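You operate a simulated robot arm through the tools that you are given. There is no shell and no other tool. Be economical: measure what you need, move in short steps, check, and stop when the job is done.

Carry out the task below with a simulated robot arm. There is one attempt and no reset: what you move stays moved.

## Task
Put the scouring pad on the store worktop away on the upper shelf of the locker beside the cooker. Take the thermometer and put it on the top of the cleaning locker. Put the handled mixing bowl on the top of the freezer lid away on the lower shelf of the pastry cupboard. Put the drying disc on top of the blue jug. Any order will do.
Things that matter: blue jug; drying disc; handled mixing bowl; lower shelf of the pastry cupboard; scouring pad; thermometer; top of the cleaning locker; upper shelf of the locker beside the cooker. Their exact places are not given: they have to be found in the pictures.

It is judged by the outcome, as a careful person would: the job done as asked, and still so three seconds after it is handed in. It fails if anything else is knocked over, pushed out of place, dropped, spilled or broken. A push-on lid holds only when it is set on centred and level and pressed home; a screw cap is set on level and turned clockwise until tight.

## Robot
A 7-joint arm with a two-finger parallel gripper on a trunk, on a base that drives. Base frame: it is fixed to the floor where the robot stands at the start and does not move with it; the origin is under the middle of the robot, x ahead of it, y to its left, z up; the surface under the hand at the start is at about z = 900. Readings come in mm, degrees, newtons and seconds.
Its first joint turns from -166.0 to 166.0 degrees. Places, roughly: blue jug [-1250, 2000, 1000]; drying disc (8x8x3 cm) [-1000, 2300, 900]; handled mixing bowl (32x20x9 cm) [-1500, 300, 900]; lower shelf of the pastry cupboard [1100, 1300, 100]; scouring pad (8x6x5 cm) [900, 0, 900]; thermometer [500, -1000, 750]; top of the cleaning locker [500, -1100, 1000]; upper shelf of the locker beside the cooker [-1000, 2200, 600]. Payload 1.57 kg.
The TCP is the grasp point between the finger pads, 30 mm short of the fingertips. In the tool frame z runs along the fingers and y along their closing line. Largest opening 110 mm; finger width 24, thickness 12; the body of the gripper, 48 by 112 mm, starts 78 mm behind the TCP.
Orientation is that of the tool frame in the base frame, as a unit quaternion [x, y, z, w]. With the fingers straight down and closing along the base's y, the tool's x points along the base's -x, its y along +y and its z along -z.

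## Interface
- The arm moves only by the tool move_arm. Its argument "series" is a list of rows, each a list of 7 numbers: the shift along the base's x, y, z in m, then the turn, a rotation vector about the base's x, y, z in rad, then the gripper command, from -1 (shut) to 1 (fully open), values between in proportion. In form: [[x, y, z, ax, ay, az, gripper], ...]. A call has 1 to 12 rows; each row is the pose to reach, as a shift and turn from the pose commanded when the call began. Rows are played at 5 a second. More than 50 mm and 8.6 degrees between two rows, or a gripper value outside its range, and nothing of the call is played. Where a pose cannot be reached the arm comes as near as it can. A force on the tool above 40 N (or 10 N above the force at the start of the call, whichever is more), or a blocked arm, ends the call early, and 0.2 s more pass. The fingers move at their own pace (about 108 mm/s each) and stop on an object; they squeeze with about 38 N. The grip force told is the motor's: it shows also when the fingers shut on nothing. Time passes only in rows, and 0.2 s behind the last, so rows that repeat a pose let the fingers close. The reply holds the time, the measured pose of the TCP, the force on the tool along the base axes, the opening and the grip force, in the units named above and with some noise, with the torque about the TCP (base axes, N m) and any sound that the robot's microphone picked up.
- Cameras (640 x 400 px; columns grow to the right, rows downward): "scene" is now at [480.2, 127.2, 1369.6]; the picture's right is [-0.79, -0.61, 0.00], its down [-0.32, 0.41, -0.86] and it looks along [0.52, -0.68, -0.52] (base axes); focal length 278 px, centre (320, 200). "wrist" rides on the gripper at [70, 16, -141] in the tool frame; the picture's right is [-0.23, 0.97, 0.00], its down [-0.86, -0.20, -0.48] and it looks along [-0.47, -0.11, 0.88] (tool axes); focal length 222 px, centre (320, 200).
- snapshot(camera): a new picture of that camera. No time passes.
- raise_lower(by): slides the trunk up (or, below 0, down) by that many mm; the arm and the scene camera ride with it, the base frame stays. It gives what a move gives, with no picture.
- roll_base(legs): drives the robot by 1 to 6 legs, each [ahead, left, turn to the left] in mm, mm and degrees, along the robot's own axes; the way and the turn of a leg run together, so that a leg with both is an arc; at most 1500 mm and 180 degrees a leg. The arm and the cameras ride along, it lands a little off, and it stops where it bumps. It gives what a move gives.
- head_to(pan, tilt): turns the head with the scene camera to pan (to the left, within 103 degrees either way) and tilt (down, from -29 to 69), counted from straight ahead of the robot. It gives what a move gives.
- point_at(camera, pixels): for up to 12 pixels [column, row] of the newest picture of that camera ("zoom" is the newest enlarged one), the place [x, y, z] in the base frame of the surface seen there, good to about 3 mm. No time passes.
- enlarge(camera, box): a new picture of the part [left, top, right, bottom] of that camera's present view, enlarged. No time passes.
- hand_in(): hands the job in; it is judged then, once.

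Work in short steps. Measure before you move; look again where a grasp or a placing could have gone wrong, and mend it. You have 110 turns and 78 pictures in all, those below and enlarged ones among them. Open the gripper and draw the arm clear of the work before you hand the job in, unless the task says otherwise.

The tools are called after "Emit:" as a command line: name --pt "numbers of a row" for each row, then --argument value for the rest, lists and objects as JSON in quotes. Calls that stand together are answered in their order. move_arm: Moves the arm, as the interface text tells. Its arguments: {"type":"object","properties":{"series":{"type":"array"}},"required":["series"]} The other tools are called the same way: raise_lower (by) slides the trunk up or down; roll_base (legs) drives the base; head_to (pan, tilt) turns the head that bears the scene camera; snapshot (camera) takes a picture; point_at (camera, pixels) gives the place of the surface under pixels of a picture; enlarge (camera, box) takes an enlarged picture of a part of a camera's view; hand_in () hands the job in.

At the start:

```text
time_s: 0.0
tcp_pos: [482.2, -319.9, 1138.3]
tcp_rot: [0.001, 1.0, 0.0, 0.0]
wrist_force: [0.0, -0.1, 0.7]
moment: [-0.02, 0.05, 0.0]
opening: 110.2
grasp_force: 0.0
trunk travel left (down, up): [-400.0, 210.0]
robot x, y, heading: [-2.5, -0.8, -0.2]
head pan, tilt: [-52.4, 31.2]
```

scene: 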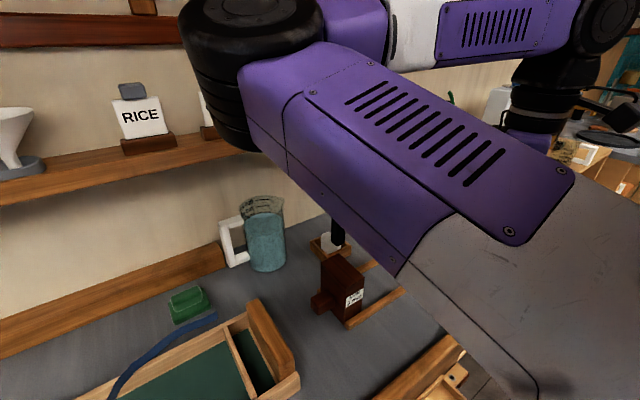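
wrist: 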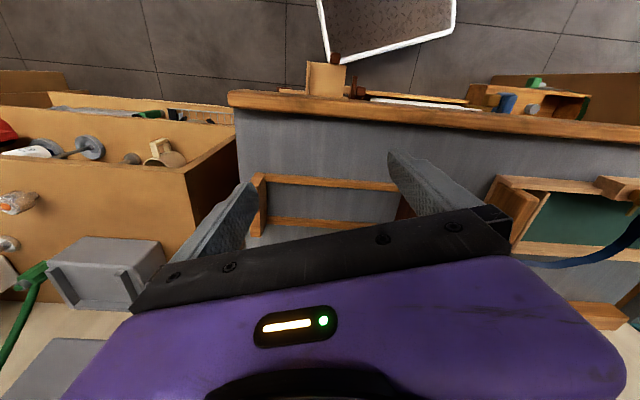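

The scene picture shows a green pad-like thing at (188,303) on the worktop. I measure it and look ahead and to the right.

Emit:
point_at --camera "scene" --pixels '[[188, 293], [174, 310], [205, 312], [188, 324], [265, 260], [342, 290], [290, 360], [150, 380]]'

Emit:
head_to --pan 0 --tilt 40

Emit:
snapshot --camera "scene"

```text
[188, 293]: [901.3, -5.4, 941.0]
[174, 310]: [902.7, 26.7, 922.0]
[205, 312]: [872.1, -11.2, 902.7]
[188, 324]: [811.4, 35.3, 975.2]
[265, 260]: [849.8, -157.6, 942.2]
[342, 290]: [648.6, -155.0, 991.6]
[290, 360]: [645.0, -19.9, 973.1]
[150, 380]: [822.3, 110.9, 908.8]
```

```text
time_s: 1.2
tcp_pos: [482.9, -319.6, 1139.9]
tcp_rot: [0.0, 1.0, 0.0, 0.0]
wrist_force: [-0.5, -0.7, -0.2]
moment: [0.02, 0.0, -0.03]
opening: 109.9
grasp_force: 0.1
trunk travel left (down, up): [-400.0, 210.0]
robot x, y, heading: [2.3, -0.1, 0.0]
head pan, tilt: [0.0, 40.0]
```

```text
75 pictures are left
```

scene: 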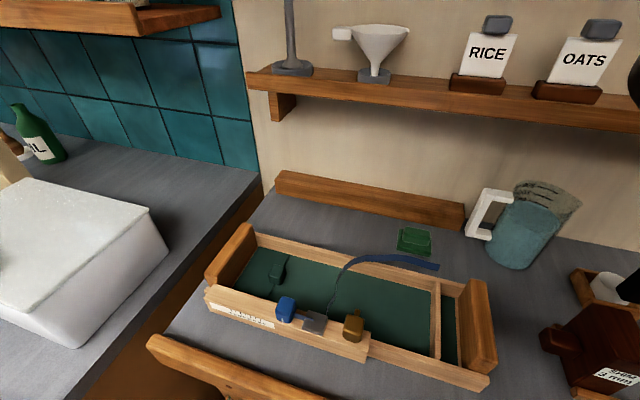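

The pad sits behind the tray at (414,241), with a blue strap in front of it. I zoom in on it and the tray.

Emit:
enlarge --camera "scene" --box '[320, 180, 520, 305]'

Emit:
head_to --pan -100 --tilt 40

Emit:
snapshot --camera "scene"

```text
3.20 times, centred on (420, 242) of scene
```

zoom: 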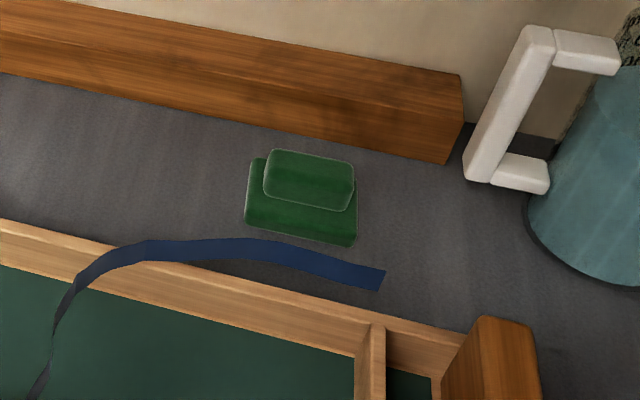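

```text
time_s: 3.0
tcp_pos: [483.5, -319.1, 1137.7]
tcp_rot: [0.0, 1.0, 0.0, 0.001]
wrist_force: [0.7, -0.9, -0.4]
moment: [0.01, -0.01, 0.01]
opening: 110.0
grasp_force: 0.0
trunk travel left (down, up): [-400.0, 210.0]
robot x, y, heading: [-3.4, 0.3, -0.1]
head pan, tilt: [-100.0, 40.0]
```

```text
73 pictures are left
```

scene: 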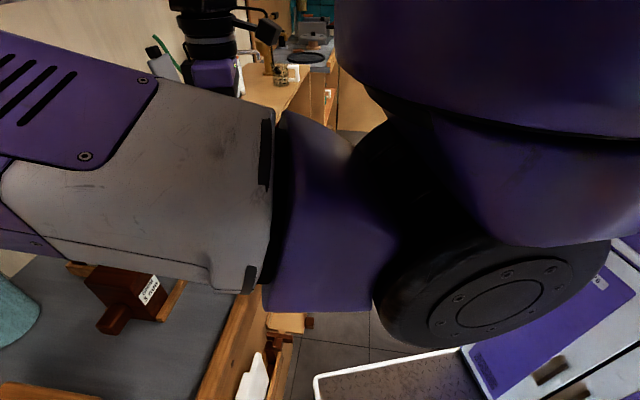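

Measure pad and surroundings in the zoomed picture, and look left for the rest of the room.

Emit:
point_at --camera "zoom" --pixels '[[268, 155], [352, 165], [346, 208], [265, 198], [250, 225], [352, 240], [310, 180], [375, 280], [250, 248], [130, 255], [450, 160], [230, 285]]'

Emit:
head_to --pan 60 --tilt 30

Emit:
snapshot --camera "scene"

Emit:
head_to --pan 103 --tilt 30

Emit:
snapshot --camera "scene"

```text
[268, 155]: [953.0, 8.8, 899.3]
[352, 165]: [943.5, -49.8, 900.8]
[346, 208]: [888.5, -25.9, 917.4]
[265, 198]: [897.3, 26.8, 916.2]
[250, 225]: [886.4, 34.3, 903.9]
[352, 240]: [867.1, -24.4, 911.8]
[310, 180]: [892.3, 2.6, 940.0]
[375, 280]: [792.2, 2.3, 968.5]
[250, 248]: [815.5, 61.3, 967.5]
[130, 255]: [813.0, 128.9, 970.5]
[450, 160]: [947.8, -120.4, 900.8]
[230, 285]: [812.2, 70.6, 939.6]
```

```text
time_s: 5.4
tcp_pos: [481.3, -320.0, 1137.7]
tcp_rot: [-0.001, 1.0, 0.0, 0.0]
wrist_force: [0.5, -0.5, 0.9]
moment: [0.0, -0.01, -0.02]
opening: 109.8
grasp_force: 0.0
trunk travel left (down, up): [-400.0, 210.0]
robot x, y, heading: [0.9, -0.8, 0.1]
head pan, tilt: [60.0, 30.0]
```

```text
72 pictures are left
```

scene: 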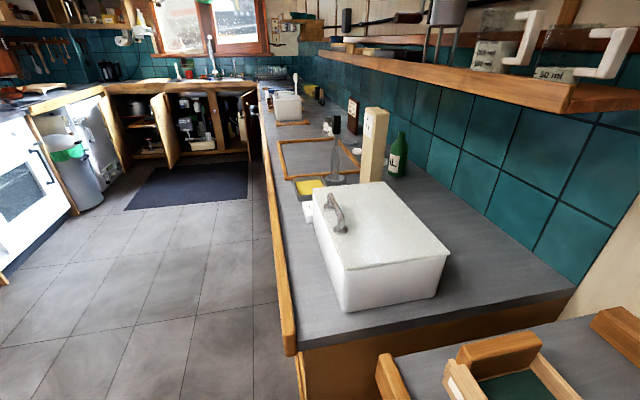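

```text
time_s: 6.5
tcp_pos: [482.0, -319.1, 1138.4]
tcp_rot: [0.0, 1.0, 0.0, 0.0]
wrist_force: [0.5, -0.2, -0.1]
moment: [0.04, 0.0, 0.0]
opening: 110.1
grasp_force: 0.1
trunk travel left (down, up): [-400.0, 210.0]
robot x, y, heading: [-2.5, -1.8, 0.2]
head pan, tilt: [103.0, 30.0]
```

```text
71 pictures are left
```

scene: 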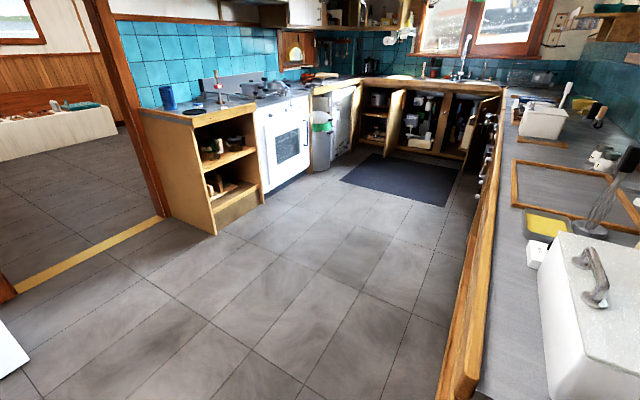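

The locker beside the cooker is at (210,150), with a blue jug on top at (167,97) and probably the disc at (219,100). I measure and zoom.

Emit:
point_at --camera "scene" --pixels '[[167, 97], [215, 120], [140, 110], [220, 150], [228, 160], [262, 190], [215, 230], [5, 350], [60, 120], [240, 105], [260, 95], [213, 190]]'

Emit:
enlarge --camera "scene" --box '[130, 60, 290, 160]'

Emit:
enlarge --camera "scene" --box '[130, 110, 290, 240]'

```text
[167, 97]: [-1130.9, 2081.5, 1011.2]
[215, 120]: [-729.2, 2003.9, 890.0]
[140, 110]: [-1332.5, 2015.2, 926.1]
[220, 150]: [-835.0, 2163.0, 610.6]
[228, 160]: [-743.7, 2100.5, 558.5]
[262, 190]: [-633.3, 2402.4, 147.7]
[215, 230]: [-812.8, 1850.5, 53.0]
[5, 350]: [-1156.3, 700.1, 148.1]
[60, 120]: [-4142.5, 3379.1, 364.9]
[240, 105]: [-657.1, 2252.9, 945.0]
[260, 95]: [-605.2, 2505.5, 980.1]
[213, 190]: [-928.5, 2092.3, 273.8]
```

```text
4.00 times, centred on (210, 110) of scene
```

zoom: 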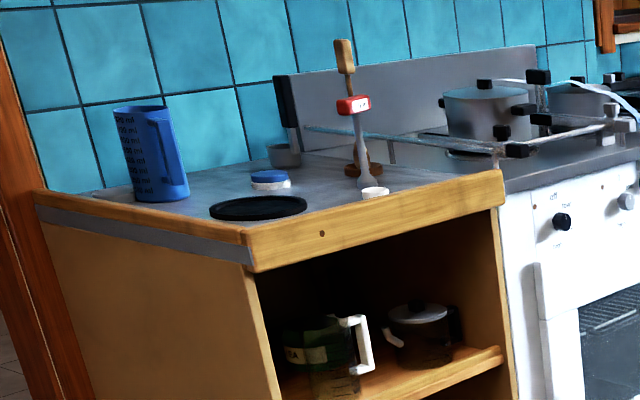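

```text
3.08 times, centred on (210, 175) of scene
```

zoom: 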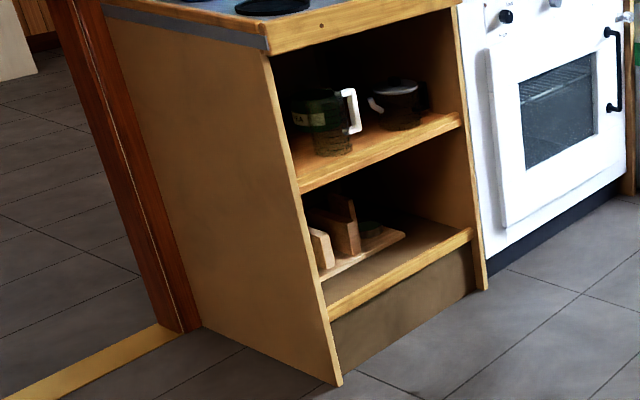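

The jug, the blue/white disc and the open locker are found. Now the pad: I look ahead again to measure the wall shelf clearance.

Emit:
head_to --pan 0 --tilt 40

Emit:
snapshot --camera "scene"

Emit:
point_at --camera "scene" --pixels '[[420, 105], [560, 120], [460, 75], [375, 40], [536, 190], [490, 200], [415, 230], [405, 248], [428, 252], [412, 242], [585, 320], [430, 268]]'

```text
time_s: 8.3
tcp_pos: [482.2, -320.4, 1140.5]
tcp_rot: [0.0, 1.0, -0.001, 0.0]
wrist_force: [0.4, 0.0, 0.1]
moment: [0.02, 0.03, 0.02]
opening: 109.9
grasp_force: 0.1
trunk travel left (down, up): [-400.0, 210.0]
robot x, y, heading: [-1.2, 0.2, -0.1]
head pan, tilt: [0.0, 40.0]
```

```text
68 pictures are left
```

scene: 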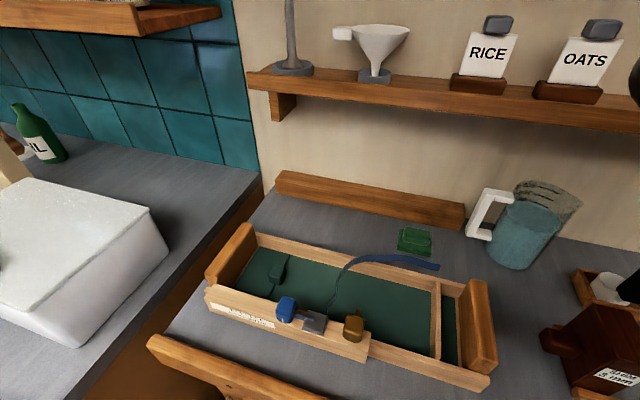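

```text
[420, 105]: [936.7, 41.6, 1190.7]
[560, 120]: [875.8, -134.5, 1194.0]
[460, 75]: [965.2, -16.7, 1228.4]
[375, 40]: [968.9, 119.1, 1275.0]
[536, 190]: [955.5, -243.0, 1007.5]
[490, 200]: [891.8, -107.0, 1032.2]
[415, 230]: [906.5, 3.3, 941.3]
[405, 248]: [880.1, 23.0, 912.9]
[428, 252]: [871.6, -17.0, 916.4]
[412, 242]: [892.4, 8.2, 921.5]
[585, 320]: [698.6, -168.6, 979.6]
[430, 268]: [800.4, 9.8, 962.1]
```

The pad (base about 8x6, raised block on top at z≈941) lies aligned with the wall (~-18°), under a wall shelf edge at x≈922, z≈1190. I move the hand vertical and yawed above the tray to view the pad with the wrist camera.

Emit:
move_arm --pt "0.03 0.034 0 0 0 -0.03 1" --pt "0.06 0.068 0 0 0 -0.06 1" --pt "0.09 0.102 0 0 0 -0.09 1" --pt "0.12 0.136 0 0 0 -0.12 1" --pt "0.15 0.17 0 0 0 -0.15 1" --pt "0.18 0.204 0 0 0 -0.18 1" --pt "0.21 0.238 -0.01 0 0 -0.21 1" --pt "0.24 0.272 -0.02 0 0 -0.25 1" --pt "0.26 0.306 -0.03 0 0 -0.28 1" --pt "0.278 0.34 -0.04 0 0 -0.314 1"

Emit:
snapshot --camera "wrist"

```text
time_s: 10.7
tcp_pos: [759.3, -38.5, 1094.1]
tcp_rot: [0.219, 0.976, -0.007, -0.005]
wrist_force: [-0.2, 0.4, -0.1]
moment: [-0.01, -0.01, -0.01]
opening: 110.2
grasp_force: 0.1
trunk travel left (down, up): [-400.0, 210.0]
robot x, y, heading: [1.1, -1.5, 0.0]
head pan, tilt: [0.0, 40.0]
stopped in row 10: the arm was blocked; the commanded pose is now the measured one
```

```text
67 pictures are left
```

wrist: 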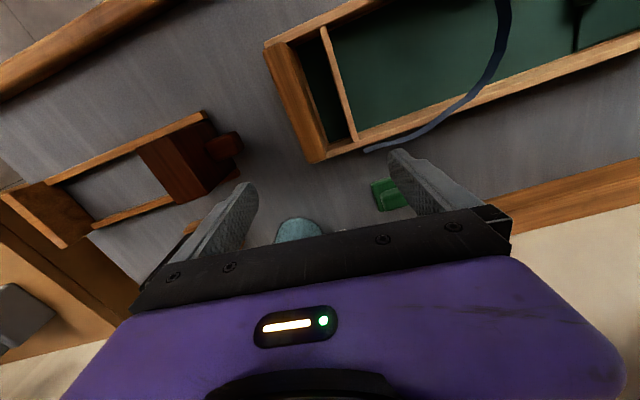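

The arm was blocked at y≈-38. I check with the scene camera what touches.

Emit:
snapshot --camera "scene"

```text
66 pictures are left
```

scene: 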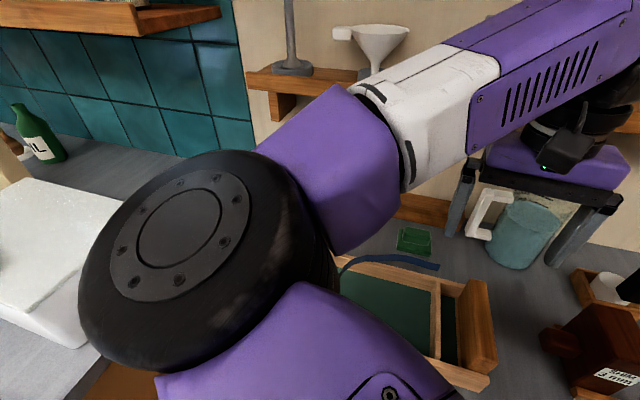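

I measure the visible arm parts to see what is near the shelf.

Emit:
point_at --camera "scene" --pixels '[[460, 60], [540, 20], [600, 100], [560, 165], [620, 150], [480, 130], [360, 110], [180, 190], [300, 160], [500, 110]]'

Emit:
head_to --pan -20 --tilt 15

Emit:
snapshot --camera "scene"

```text
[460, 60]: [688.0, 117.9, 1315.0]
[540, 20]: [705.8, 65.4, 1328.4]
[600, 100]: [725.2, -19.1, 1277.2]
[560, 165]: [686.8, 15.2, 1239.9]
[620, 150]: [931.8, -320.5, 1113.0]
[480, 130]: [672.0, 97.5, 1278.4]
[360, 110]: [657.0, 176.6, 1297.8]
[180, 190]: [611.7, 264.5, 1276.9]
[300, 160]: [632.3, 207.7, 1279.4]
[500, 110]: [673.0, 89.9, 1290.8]
```

```text
time_s: 11.6
tcp_pos: [759.3, -37.7, 1095.3]
tcp_rot: [0.22, 0.975, -0.007, -0.005]
wrist_force: [1.1, 0.4, 0.4]
moment: [0.01, -0.02, 0.05]
opening: 109.9
grasp_force: 0.0
trunk travel left (down, up): [-400.0, 210.0]
robot x, y, heading: [-3.0, 0.3, -0.3]
head pan, tilt: [-20.0, 15.0]
```

```text
65 pictures are left
```

scene: 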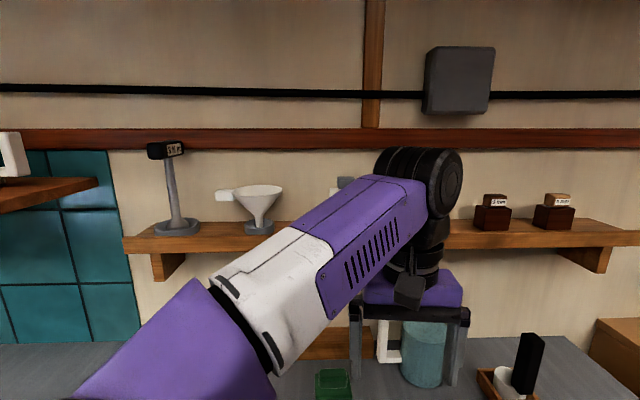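

The wrist joint is close to the shelf jars. I draw back 120 mm toward the robot and check the jars.

Emit:
move_arm --pt "-0.04 0 0 0 0 0 1" --pt "-0.08 0 0 0 0 0 1" --pt "-0.12 0 0 0 0 0 1"

Emit:
snapshot --camera "scene"

```text
time_s: 12.5
tcp_pos: [630.4, -84.3, 1090.3]
tcp_rot: [0.289, 0.957, -0.014, -0.009]
wrist_force: [0.5, 0.2, 1.0]
moment: [-0.01, -0.01, -0.02]
opening: 110.2
grasp_force: 0.1
trunk travel left (down, up): [-400.0, 210.0]
robot x, y, heading: [1.0, -1.2, 0.2]
head pan, tilt: [-20.0, 15.0]
stopped in row 3: the arm was blocked; the commanded pose is now the measured one
```

```text
64 pictures are left
```

scene: 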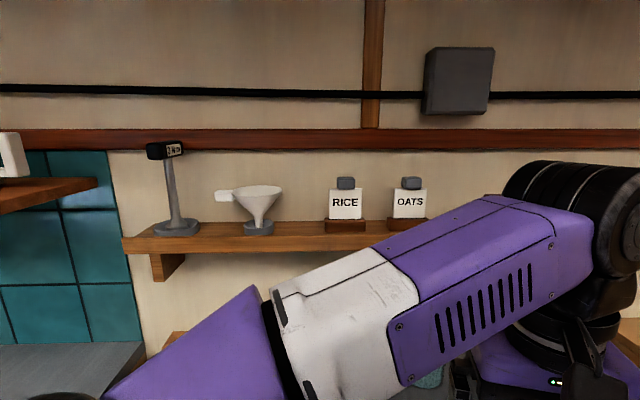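

The jars are untouched. The elbow (around [611,264,1277]) might be meeting something to the left; I measure the left shelf and look at it.

Emit:
point_at --camera "scene" --pixels '[[95, 185], [20, 205], [12, 150], [250, 320], [130, 390], [330, 300], [620, 230]]'

Emit:
head_to --pan 40 --tilt 15

Emit:
snapshot --camera "scene"

```text
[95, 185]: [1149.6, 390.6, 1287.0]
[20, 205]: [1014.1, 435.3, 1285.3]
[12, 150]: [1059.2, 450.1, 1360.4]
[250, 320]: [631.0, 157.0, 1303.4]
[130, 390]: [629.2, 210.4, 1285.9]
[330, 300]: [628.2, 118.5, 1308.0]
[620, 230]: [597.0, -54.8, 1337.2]
```

```text
time_s: 13.8
tcp_pos: [628.8, -83.6, 1090.7]
tcp_rot: [0.288, 0.957, -0.014, -0.009]
wrist_force: [0.5, -0.7, -0.2]
moment: [0.01, -0.02, -0.03]
opening: 110.2
grasp_force: 0.0
trunk travel left (down, up): [-400.0, 210.0]
robot x, y, heading: [2.7, 0.8, -0.0]
head pan, tilt: [40.0, 15.0]
```

```text
63 pictures are left
```

scene: 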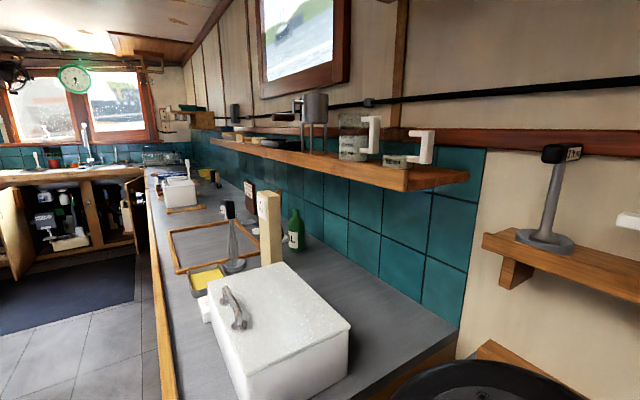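

The cause looks like the arm itself: the upper arm presses the head mast when working straight ahead with the elbow on the left. I go back to the start pose and will turn the base left so the pad lies to the robot's right.

Emit:
move_arm --pt "0.0 -0.04 0.01 0 0 0.08 1" --pt "-0.02 -0.08 0.02 0 0 0.17 1" --pt "-0.05 -0.12 0.03 0 0 0.27 1" --pt "-0.08 -0.155 0.04 0 0 0.37 1" --pt "-0.11 -0.19 0.045 0 0 0.47 1" --pt "-0.147 -0.215 0.048 0 0 0.54 1" --pt "-0.147 -0.236 0.048 0 0 0.586 1"

Emit:
head_to --pan -60 --tilt 60

Emit:
snapshot --camera "scene"

```text
refused: row 3 steps farther than a row can; nothing moved
```

```text
time_s: 15.6
tcp_pos: [629.6, -84.2, 1090.9]
tcp_rot: [0.289, 0.957, -0.014, -0.01]
wrist_force: [1.2, -0.1, 0.7]
moment: [-0.04, -0.01, -0.02]
opening: 110.1
grasp_force: 0.0
trunk travel left (down, up): [-400.0, 210.0]
robot x, y, heading: [4.5, 0.9, -0.1]
head pan, tilt: [-60.0, 60.0]
```

```text
62 pictures are left
```

scene: 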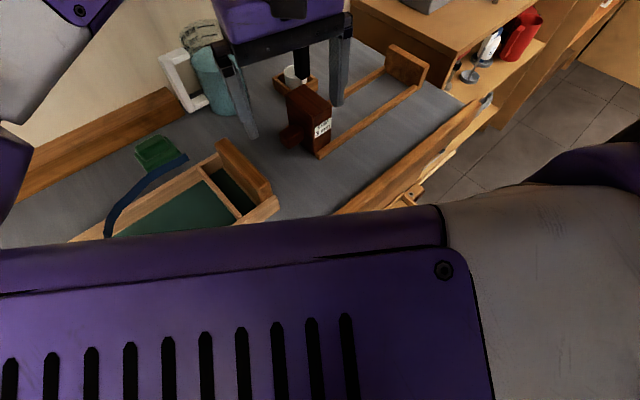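

A row was slightly too long; I resend with smaller steps.

Emit:
move_arm --pt "0.0 -0.035 0.01 0 0 0.08 1" --pt "-0.02 -0.07 0.02 0 0 0.16 1" --pt "-0.045 -0.105 0.025 0 0 0.24 1" --pt "-0.07 -0.14 0.03 0 0 0.33 1" --pt "-0.095 -0.17 0.035 0 0 0.42 1" --pt "-0.12 -0.205 0.045 0 0 0.5 1" --pt "-0.147 -0.236 0.048 0 0 0.586 1" --pt "-0.147 -0.236 0.048 0 0 0.586 1"

Emit:
head_to --pan -20 --tilt 65

Emit:
snapshot --camera "scene"

```text
time_s: 17.4
tcp_pos: [481.5, -319.0, 1138.1]
tcp_rot: [-0.001, 1.0, -0.015, -0.004]
wrist_force: [-0.6, 0.4, 0.4]
moment: [0.03, -0.03, 0.0]
opening: 110.1
grasp_force: 0.0
trunk travel left (down, up): [-400.0, 210.0]
robot x, y, heading: [0.0, -0.4, -0.0]
head pan, tilt: [-60.0, 60.0]
```

```text
time_s: 18.5
tcp_pos: [481.9, -318.7, 1138.0]
tcp_rot: [-0.001, 1.0, -0.015, -0.005]
wrist_force: [0.2, 0.0, 0.4]
moment: [-0.02, -0.02, 0.0]
opening: 109.9
grasp_force: 0.1
trunk travel left (down, up): [-400.0, 210.0]
robot x, y, heading: [-0.5, -2.7, -0.1]
head pan, tilt: [-20.0, 65.0]
```

```text
61 pictures are left
```

scene: 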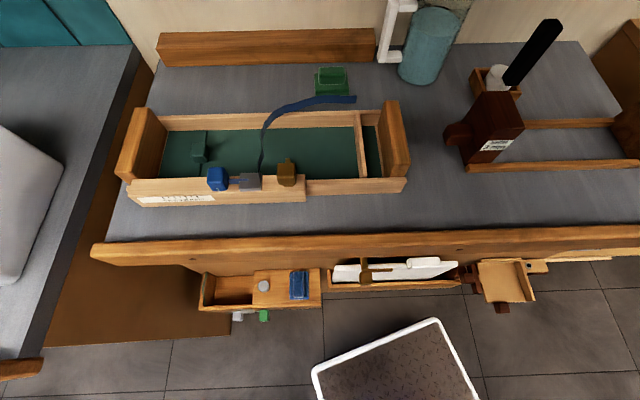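

I measure the white-rimmed tray (robot deck?) at (400,360), the protruding front boxes and the pad.

Emit:
point_at --camera "scene" --pixels '[[435, 320], [314, 372], [400, 380], [258, 308], [395, 290], [500, 312], [300, 245], [330, 72], [318, 90], [345, 92], [345, 78], [320, 76]]'

Emit:
enlarge --camera "scene" --box '[290, 50, 390, 112]'

```text
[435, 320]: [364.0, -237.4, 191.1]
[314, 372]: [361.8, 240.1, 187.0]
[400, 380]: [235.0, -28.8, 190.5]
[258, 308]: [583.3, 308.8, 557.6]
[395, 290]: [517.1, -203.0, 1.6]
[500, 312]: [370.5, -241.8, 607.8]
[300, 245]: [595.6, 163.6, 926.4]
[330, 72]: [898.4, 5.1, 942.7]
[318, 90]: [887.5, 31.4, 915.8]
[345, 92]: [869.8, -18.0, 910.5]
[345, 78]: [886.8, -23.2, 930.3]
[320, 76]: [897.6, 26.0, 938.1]
```

```text
6.40 times, centred on (340, 81) of scene
```

zoom: 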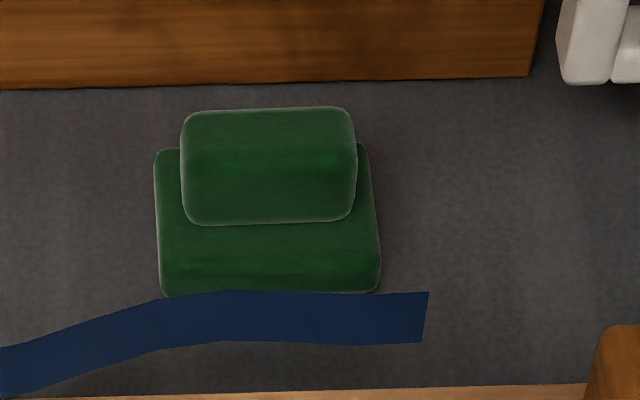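

The deck reaches x≈362. I measure the pad corners in the zoom and look at the protruding wooden things at (510,280).

Emit:
point_at --camera "zoom" --pixels '[[188, 120], [345, 115], [345, 210], [190, 215], [165, 285], [372, 283], [268, 165], [160, 155], [365, 150], [270, 255], [415, 315], [268, 205]]'

Emit:
enlarge --camera "scene" --box '[190, 230, 574, 400]'

```text
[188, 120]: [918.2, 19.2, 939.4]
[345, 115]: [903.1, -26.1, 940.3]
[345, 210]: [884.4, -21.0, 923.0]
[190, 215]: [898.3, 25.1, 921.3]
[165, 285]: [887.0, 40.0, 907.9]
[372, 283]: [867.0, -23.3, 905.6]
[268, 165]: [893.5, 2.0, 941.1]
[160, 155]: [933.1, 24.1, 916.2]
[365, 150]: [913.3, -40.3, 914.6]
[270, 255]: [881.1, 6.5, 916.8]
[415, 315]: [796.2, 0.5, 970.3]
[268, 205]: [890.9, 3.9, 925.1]
```

```text
1.67 times, centred on (382, 315) of scene
```

zoom: 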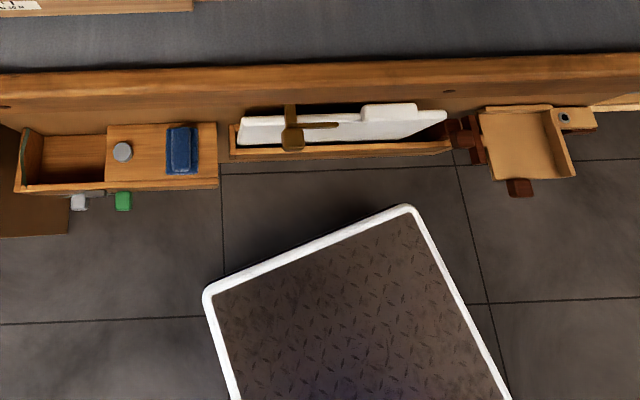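

Pad block: centre ≈(900,0), z 917–941, 50 wide along the wall direction. I turn the base 35° left in place so the pad comes to the robot's right.

Emit:
roll_base --legs '[[0, 0, 35]]'

Emit:
head_to --pan -45 --tilt 45

Emit:
snapshot --camera "scene"

```text
time_s: 20.5
tcp_pos: [578.6, 8.8, 1138.9]
tcp_rot: [-0.297, 0.955, -0.015, 0.0]
wrist_force: [0.5, 0.1, 0.0]
moment: [0.01, -0.02, -0.02]
opening: 109.9
grasp_force: 0.1
trunk travel left (down, up): [-400.0, 210.0]
robot x, y, heading: [-0.7, 1.3, 34.2]
head pan, tilt: [-20.0, 65.0]
```

```text
time_s: 21.4
tcp_pos: [578.4, 8.1, 1138.3]
tcp_rot: [-0.297, 0.955, -0.015, 0.0]
wrist_force: [-0.1, 0.3, 0.1]
moment: [0.01, -0.02, -0.04]
opening: 109.7
grasp_force: 0.0
trunk travel left (down, up): [-400.0, 210.0]
robot x, y, heading: [1.7, -2.6, 34.3]
head pan, tilt: [-45.0, 45.0]
```

```text
58 pictures are left
```

scene: 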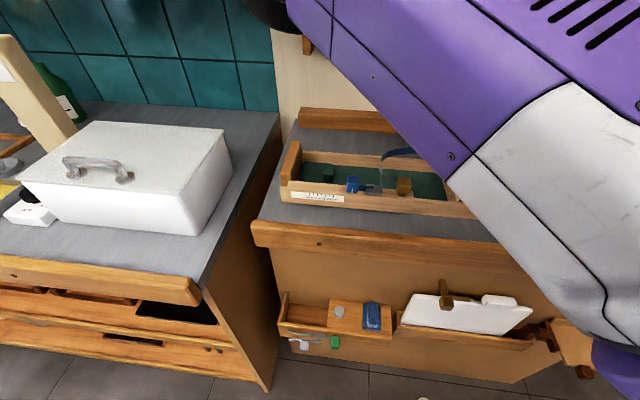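

The robot stands at heading 34°. I move to a pre-grasp pose, tilted 45° and aligned with the wall, 120 mm back along the approach.

Emit:
move_arm --pt "0.023 0.002 -0.01 0.0116 -0.0804 -0.0867 1" --pt "0.045 0.005 -0.02 0.0231 -0.1607 -0.1735 1" --pt "0.068 0.007 -0.03 0.0347 -0.2411 -0.2602 1" --pt "0.09 0.009 -0.041 0.0462 -0.3214 -0.3469 1" --pt "0.113 0.011 -0.051 0.0578 -0.4018 -0.4337 1" --pt "0.136 0.014 -0.062 0.0693 -0.4822 -0.5204 1" --pt "0.158 0.016 -0.072 0.0809 -0.5625 -0.6071 1" --pt "0.181 0.018 -0.082 0.0924 -0.6429 -0.6938 1" --pt "0.203 0.021 -0.093 0.104 -0.7232 -0.7806 1" --pt "0.226 0.023 -0.103 0.1155 -0.8036 -0.8673 1" --pt "0.226 0.023 -0.103 0.1155 -0.8036 -0.8673 1"

Emit:
snapshot --camera "wrist"

```text
time_s: 23.8
tcp_pos: [806.2, 32.7, 1036.8]
tcp_rot: [0.152, 0.912, -0.075, 0.373]
wrist_force: [0.1, -0.8, 0.4]
moment: [0.01, 0.0, 0.0]
opening: 109.9
grasp_force: 0.0
trunk travel left (down, up): [-400.0, 210.0]
robot x, y, heading: [-1.7, -1.3, 34.2]
head pan, tilt: [-45.0, 45.0]
```

```text
57 pictures are left
```

wrist: 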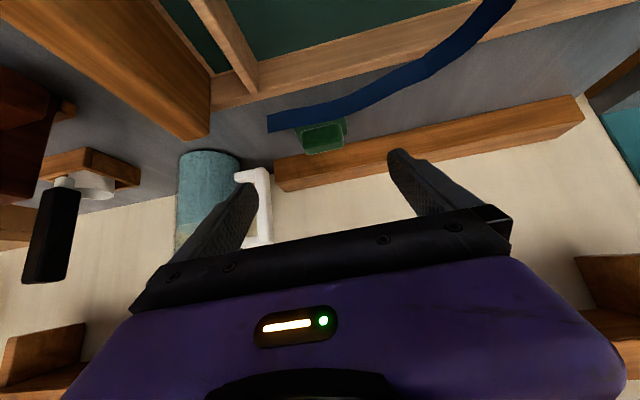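

The pre-grasp pose is right, the pad at (322,138) lies between the fingers' line. I advance along the approach to just above the slab, gripping line through the block.

Emit:
move_arm --pt "0.026 -0.009 -0.029 0 0 0 1" --pt "0.053 -0.018 -0.055 0 0 0 1" --pt "0.066 -0.023 -0.07 0 0 0 1" --pt "0.079 -0.028 -0.086 0 0 0 1" --pt "0.079 -0.028 -0.086 0 0 0 1"

Emit:
snapshot --camera "wrist"

Emit:
snapshot --camera "scene"

```text
time_s: 25.0
tcp_pos: [882.3, 6.0, 949.3]
tcp_rot: [0.151, 0.913, -0.074, 0.372]
wrist_force: [-0.2, 0.2, -0.4]
moment: [-0.02, 0.0, -0.03]
opening: 110.0
grasp_force: 0.1
trunk travel left (down, up): [-400.0, 210.0]
robot x, y, heading: [0.3, -3.0, 34.4]
head pan, tilt: [-45.0, 45.0]
```

```text
56 pictures are left
```

wrist: 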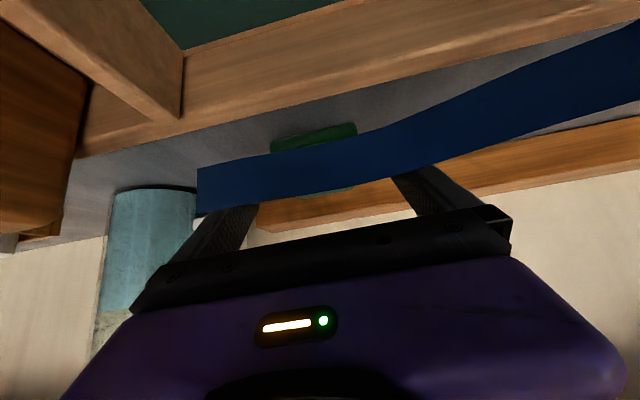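

```text
55 pictures are left
```

scene: 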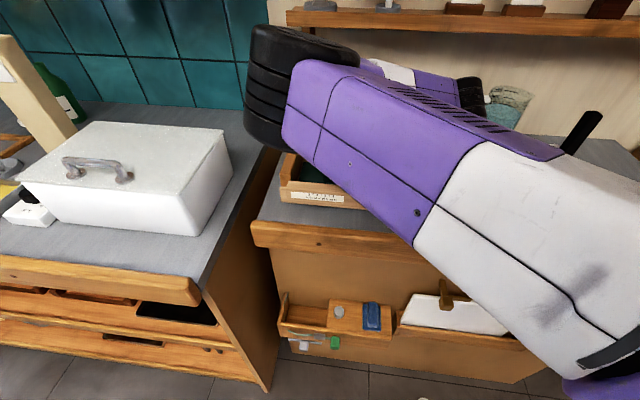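

The fingers straddle the block, the strap is clear below the hand. I close the gripper.

Emit:
move_arm --pt "0 0 0 0 0 0 0" --pt "0 0 0 0 0 0 -1" --pt "0 0 0 0 0 0 -1" --pt "0 0 0 0 0 0 -1" --pt "0 0 0 0 0 0 -1"

```text
time_s: 26.2
tcp_pos: [884.0, 6.8, 950.5]
tcp_rot: [0.15, 0.913, -0.074, 0.371]
wrist_force: [0.4, 0.4, 0.0]
moment: [-0.01, 0.04, 0.02]
opening: 53.2
grasp_force: 37.1
trunk travel left (down, up): [-400.0, 210.0]
robot x, y, heading: [1.3, 1.7, 34.2]
head pan, tilt: [-45.0, 45.0]
```

Held at 53 mm as expected. I lift straight up 110 mm, then retreat back along the start path.

Emit:
move_arm --pt "0 0 0.03 0 0 0 -1" --pt "0 0 0.06 0 0 0 -1" --pt "0 0 0.09 0 0 0 -1" --pt "-0.01 0 0.12 0 0 0 -1" --pt "-0.05 0 0.13 0 0 0 -1" --pt "-0.09 0 0.14 0 0 0 -1" --pt "-0.13 -0.005 0.15 0 0 0 -1" --pt "-0.17 -0.01 0.16 0 0 0 -1" --pt "-0.21 -0.015 0.17 0 0 0 -1" --pt "-0.24 -0.02 0.18 0 0 0 -1"

Emit:
snapshot --camera "wrist"

```text
time_s: 28.4
tcp_pos: [647.0, -21.8, 1131.0]
tcp_rot: [0.15, 0.914, -0.073, 0.371]
wrist_force: [0.1, 0.1, 0.3]
moment: [-0.02, 0.01, 0.0]
opening: 0.2
grasp_force: 20.7
out of reach, approached as far as the arm can: row 10
trunk travel left (down, up): [-400.0, 210.0]
robot x, y, heading: [-0.3, -2.2, 34.3]
head pan, tilt: [-45.0, 45.0]
```

```text
54 pictures are left
```

wrist: 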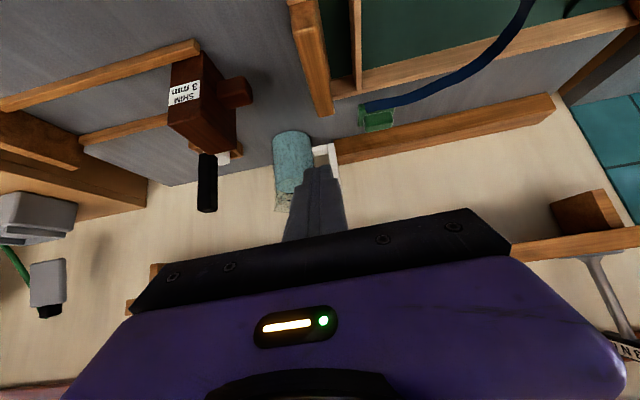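

The grip slipped off (opening 0.2); the pad still lies behind the tray at (378,118). I measure it again in a zoom.

Emit:
enlarge --camera "wrist" --box '[330, 80, 430, 142]'

Emit:
point_at --camera "wrist" --pixels '[[362, 108], [392, 102], [396, 122], [366, 130], [378, 115], [378, 125], [330, 140], [315, 165]]'

```text
6.40 times, centred on (380, 111) of wrist
```

zoom: 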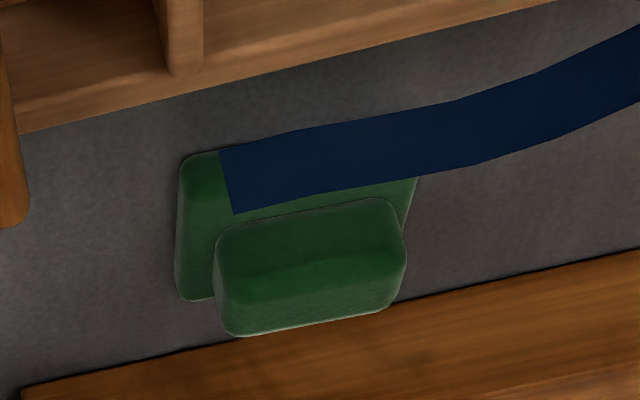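

```text
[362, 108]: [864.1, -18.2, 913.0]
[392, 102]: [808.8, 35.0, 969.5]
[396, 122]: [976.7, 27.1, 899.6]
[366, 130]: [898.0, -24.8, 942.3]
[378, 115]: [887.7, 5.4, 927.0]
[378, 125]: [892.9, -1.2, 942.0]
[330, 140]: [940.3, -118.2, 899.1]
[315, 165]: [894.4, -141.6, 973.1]
```

The pad is unmoved. I return above it with the gripper open, this time to grip the wider base slab lower down.

Emit:
move_arm --pt "0.04 0.004 -0.012 0 0 0 1" --pt "0.08 0.008 -0.024 0 0 0 1" --pt "0.12 0.013 -0.036 0 0 0 1" --pt "0.16 0.017 -0.048 0 0 0 1" --pt "0.2 0.022 -0.056 0 0 0 1" --pt "0.228 0.026 -0.06 0 0 0 1" --pt "0.24 0.026 -0.09 0 0 0 1" --pt "0.24 0.026 -0.12 0 0 0 1" --pt "0.24 0.026 -0.12 0 0 0 1"

```text
time_s: 30.4
tcp_pos: [891.8, 5.3, 1010.7]
tcp_rot: [0.151, 0.913, -0.074, 0.372]
wrist_force: [-0.7, 0.1, -0.6]
moment: [0.01, 0.02, 0.0]
opening: 109.7
grasp_force: 0.1
trunk travel left (down, up): [-400.0, 210.0]
robot x, y, heading: [2.7, -0.1, 34.3]
head pan, tilt: [-45.0, 45.0]
```

I reduce the tilt by 10° for strap clearance and go down to the slab level, then close and make a small slow lift.

Emit:
move_arm --pt "0 0 -0.015 0.029 0.083 -0.002 1" --pt "-0.004 0 -0.03 0.058 0.165 -0.004 1" --pt "-0.004 0 -0.05 0.058 0.165 -0.004 1" --pt "-0.004 0 -0.065 0.058 0.165 -0.004 1" --pt "-0.004 0 -0.075 0.058 0.165 -0.004 1" --pt "-0.004 0 -0.075 0.058 0.165 -0.004 0.4" --pt "-0.004 0 -0.075 0.058 0.165 -0.004 -1" --pt "-0.004 0 -0.075 0.058 0.165 -0.004 -1" --pt "-0.004 0 -0.075 0.058 0.165 -0.004 -1" --pt "-0.004 0 -0.075 0.058 0.165 -0.004 -1" --pt "-0.004 0 -0.065 0.058 0.165 -0.004 -1" --pt "-0.004 0 -0.055 0.058 0.165 -0.004 -1"

Emit:
snapshot --camera "wrist"

```text
time_s: 33.0
tcp_pos: [886.6, 5.8, 957.8]
tcp_rot: [0.156, 0.942, -0.059, 0.289]
wrist_force: [1.0, 0.3, -1.1]
moment: [-0.01, 0.04, 0.0]
opening: 69.1
grasp_force: 38.5
trunk travel left (down, up): [-400.0, 210.0]
robot x, y, heading: [-1.3, -2.2, 34.5]
head pan, tilt: [-45.0, 45.0]
```

```text
52 pictures are left
```

wrist: 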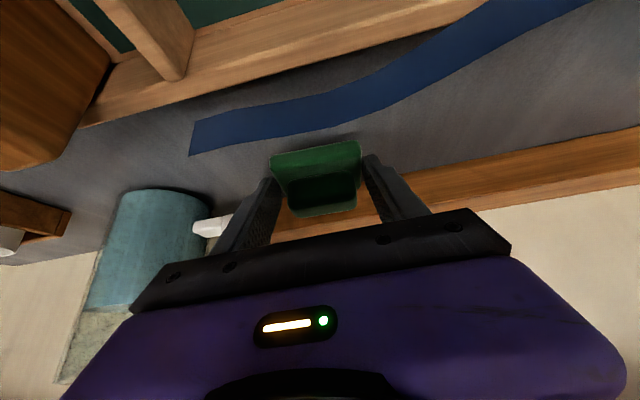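

It is held at 69 mm and lifting. I raise it further and retreat over the strap.

Emit:
move_arm --pt "0 0 0.02 0 0 0 -1" --pt "0 0 0.04 0 0 0 -1" --pt "0 0 0.06 0 0 0 -1" --pt "0 0 0.08 0 0 0 -1" --pt "-0.01 0 0.1 0 0 0 -1" --pt "-0.03 0 0.115 0 0 0 -1" --pt "-0.06 0 0.125 0 0 0 -1" --pt "-0.09 -0.003 0.135 0 0 0 -1" --pt "-0.12 -0.006 0.145 0 0 0 -1" --pt "-0.15 -0.01 0.155 0 0 0 -1" --pt "-0.18 -0.015 0.165 0 0 0 -1" --pt "-0.2 -0.02 0.17 0 0 0 -1"

Emit:
snapshot --camera "wrist"

```text
time_s: 35.6
tcp_pos: [684.4, -13.5, 1126.6]
tcp_rot: [0.157, 0.942, -0.059, 0.291]
wrist_force: [0.2, -0.2, 0.0]
moment: [0.01, 0.01, -0.01]
opening: 69.0
grasp_force: 38.5
trunk travel left (down, up): [-400.0, 210.0]
robot x, y, heading: [4.9, -0.0, 34.2]
head pan, tilt: [-45.0, 45.0]
```

```text
51 pictures are left
```

wrist: 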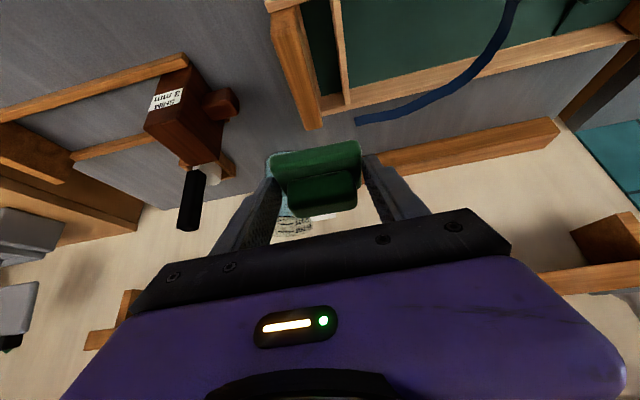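

The pad is held firmly (69 mm). I look left to plan the drive to the locker.

Emit:
head_to --pan 85 --tilt 35

Emit:
snapshot --camera "scene"

Emit:
point_at --camera "scene" --pixels '[[450, 380], [480, 200], [490, 120], [350, 200], [300, 300], [200, 350], [400, 250], [250, 190], [400, 130], [120, 300], [440, 300], [60, 250]]'

```text
time_s: 37.7
tcp_pos: [684.4, -14.1, 1127.5]
tcp_rot: [0.156, 0.942, -0.06, 0.291]
wrist_force: [0.1, -0.7, -1.0]
moment: [0.01, -0.01, 0.02]
opening: 69.0
grasp_force: 38.2
trunk travel left (down, up): [-400.0, 210.0]
robot x, y, heading: [0.5, 0.7, 34.1]
head pan, tilt: [85.0, 35.0]
```

```text
50 pictures are left
```

scene: 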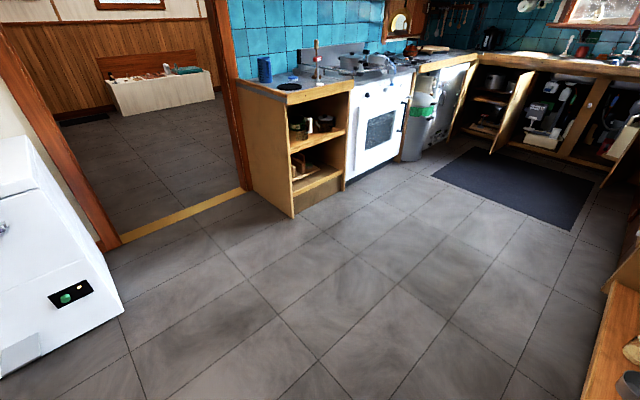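

```text
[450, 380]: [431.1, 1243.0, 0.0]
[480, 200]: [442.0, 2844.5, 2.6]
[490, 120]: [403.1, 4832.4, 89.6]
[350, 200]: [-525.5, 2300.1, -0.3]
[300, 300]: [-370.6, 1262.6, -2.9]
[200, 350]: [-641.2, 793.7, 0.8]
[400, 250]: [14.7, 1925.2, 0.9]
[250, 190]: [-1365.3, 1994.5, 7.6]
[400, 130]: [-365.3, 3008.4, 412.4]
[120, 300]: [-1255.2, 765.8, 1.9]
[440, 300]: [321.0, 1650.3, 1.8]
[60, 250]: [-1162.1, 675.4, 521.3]
```

The way is open. I back away from the counter, drive to about (-250,1100) and turn 180° there, so the arm faces the locker.

Emit:
roll_base --legs '[[-203, 501, 0], [615, 550, 0], [0, 0, 90], [0, 0, 90]]'

Emit:
head_to --pan -85 --tilt 30

Emit:
snapshot --camera "scene"

```text
time_s: 52.3
tcp_pos: [-911.4, 1158.7, 1127.4]
tcp_rot: [0.936, -0.191, -0.288, -0.07]
wrist_force: [0.0, 0.2, -0.7]
moment: [-0.01, 0.02, 0.0]
opening: 68.7
grasp_force: 37.8
trunk travel left (down, up): [-400.0, 210.0]
robot x, y, heading: [-231.1, 1092.7, -150.0]
head pan, tilt: [85.0, 35.0]
```

```text
time_s: 54.9
tcp_pos: [-911.1, 1159.1, 1127.4]
tcp_rot: [0.936, -0.192, -0.288, -0.071]
wrist_force: [-0.5, 0.9, -0.1]
moment: [0.02, 0.01, 0.04]
opening: 68.8
grasp_force: 37.8
trunk travel left (down, up): [-400.0, 210.0]
robot x, y, heading: [-230.0, 1095.8, -150.3]
head pan, tilt: [-85.0, 30.0]
```

```text
49 pictures are left
```

scene: 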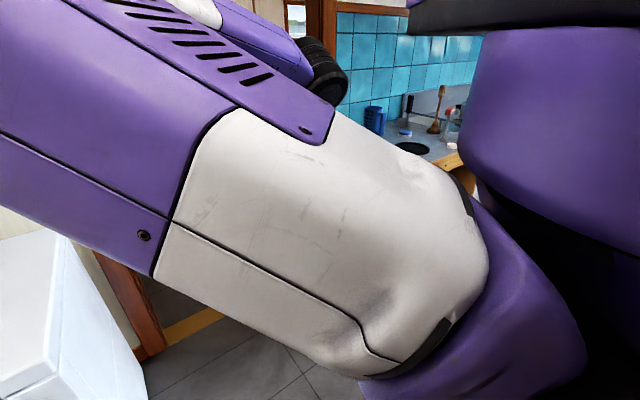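

The arm hides the view, so I'll use the wrist camera at the shelf. I drive around to stand in front of the locker at about (100,2190), heading -143.

Emit:
roll_base --legs '[[-286, 165, 0], [-547, -948, 0], [0, 0, 7]]'

Emit:
snapshot --camera "wrist"

Emit:
snapshot --camera "scene"

```text
time_s: 62.7
tcp_pos: [-560.0, 2162.2, 1127.6]
tcp_rot: [0.943, -0.147, -0.292, -0.057]
wrist_force: [-0.3, -0.8, -0.7]
moment: [0.01, -0.01, 0.02]
opening: 68.7
grasp_force: 37.9
trunk travel left (down, up): [-400.0, 210.0]
robot x, y, heading: [123.9, 2162.7, -144.4]
head pan, tilt: [-85.0, 30.0]
```

```text
48 pictures are left
```

wrist: 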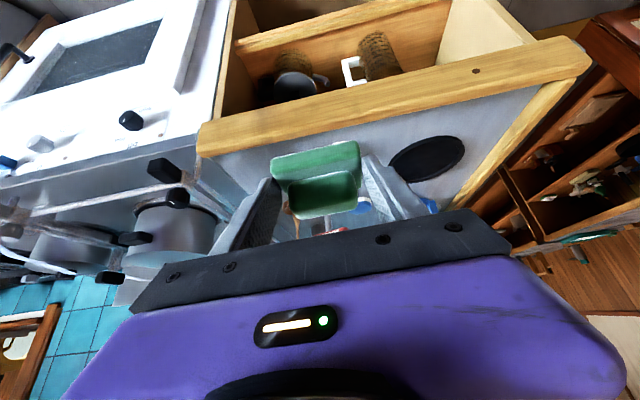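

```text
47 pictures are left
```

scene: 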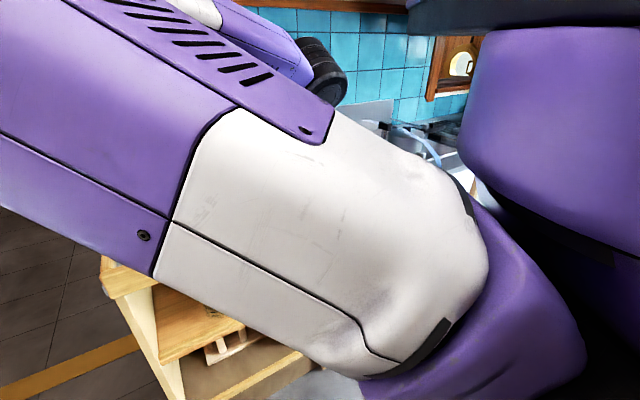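

The wrist camera shows the locker top, the front rail and the shelf with pot and jug (upside-down). I measure those points.

Emit:
point_at --camera "wrist" --pixels '[[205, 130], [575, 50], [390, 105], [235, 40], [450, 5], [425, 20], [385, 50], [350, 70], [300, 85], [240, 100], [460, 40], [255, 75]]'

Emit:
enlarge --camera "wrist" --box '[190, 0, 590, 160]'

```text
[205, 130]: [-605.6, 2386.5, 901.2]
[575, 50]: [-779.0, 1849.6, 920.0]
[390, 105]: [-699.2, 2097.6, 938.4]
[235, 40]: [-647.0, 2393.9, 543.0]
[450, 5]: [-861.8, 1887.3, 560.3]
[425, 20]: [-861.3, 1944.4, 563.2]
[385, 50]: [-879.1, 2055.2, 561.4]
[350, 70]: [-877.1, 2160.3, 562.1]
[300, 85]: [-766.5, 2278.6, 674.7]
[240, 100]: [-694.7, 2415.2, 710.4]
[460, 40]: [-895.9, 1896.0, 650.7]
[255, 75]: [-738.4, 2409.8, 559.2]
```

```text
1.60 times, centred on (390, 80) of wrist
```

zoom: 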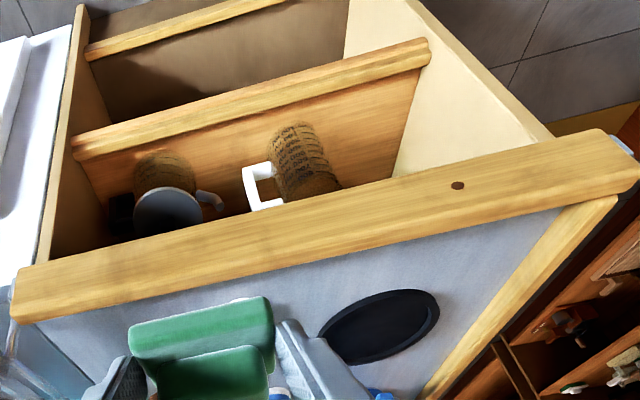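

The shelf surface is at z≈561; free space lies left of the jug. I measure jug edges, shelf lip and the side wall in the zoom.

Emit:
point_at --camera "zoom" --pixels '[[285, 135], [330, 165], [280, 170], [248, 175], [350, 110], [420, 50], [395, 165], [360, 165], [250, 110], [160, 165], [418, 62], [600, 155]]'

```text
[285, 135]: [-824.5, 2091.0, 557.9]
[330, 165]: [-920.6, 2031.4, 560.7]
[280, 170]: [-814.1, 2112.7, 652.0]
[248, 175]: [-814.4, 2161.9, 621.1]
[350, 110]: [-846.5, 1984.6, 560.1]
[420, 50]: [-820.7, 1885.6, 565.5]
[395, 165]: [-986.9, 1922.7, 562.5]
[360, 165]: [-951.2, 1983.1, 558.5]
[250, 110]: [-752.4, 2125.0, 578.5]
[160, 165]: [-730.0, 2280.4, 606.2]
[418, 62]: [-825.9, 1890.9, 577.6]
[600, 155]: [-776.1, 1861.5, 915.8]
```

Plan: place the pad left of the jug, about 60 mm inside the front lip (lip top ≈578, surface ≈561). I slide the base sideways in front of that spot and lower the trunk.

Emit:
roll_base --legs '[[151, 107, 0]]'

Emit:
raise_lower --by -400

Emit:
snapshot --camera "wrist"

```text
time_s: 64.2
tcp_pos: [-620.8, 1984.1, 1127.8]
tcp_rot: [0.944, -0.145, -0.292, -0.057]
wrist_force: [-0.1, -0.9, -0.7]
moment: [-0.02, -0.03, 0.01]
opening: 68.6
grasp_force: 38.1
trunk travel left (down, up): [-400.0, 210.0]
robot x, y, heading: [64.9, 1983.4, -144.5]
head pan, tilt: [-85.0, 30.0]
```

```text
time_s: 68.1
tcp_pos: [-620.6, 1984.8, 727.6]
tcp_rot: [0.944, -0.145, -0.292, -0.057]
wrist_force: [0.3, 0.8, -0.6]
moment: [-0.01, -0.04, 0.01]
opening: 68.7
grasp_force: 37.8
trunk travel left (down, up): [0.0, 610.0]
robot x, y, heading: [65.5, 1985.2, -144.2]
head pan, tilt: [-85.0, 30.0]
```

```text
45 pictures are left
```

wrist: 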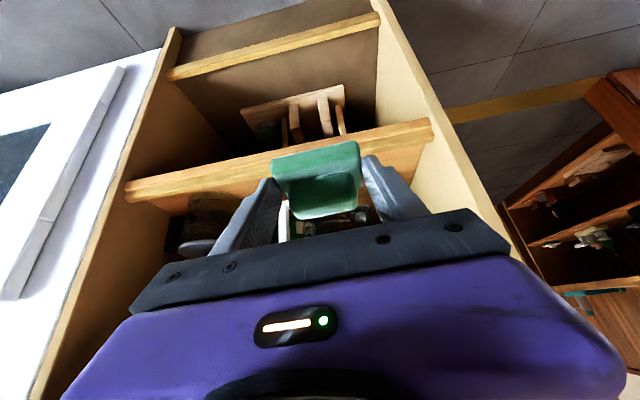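

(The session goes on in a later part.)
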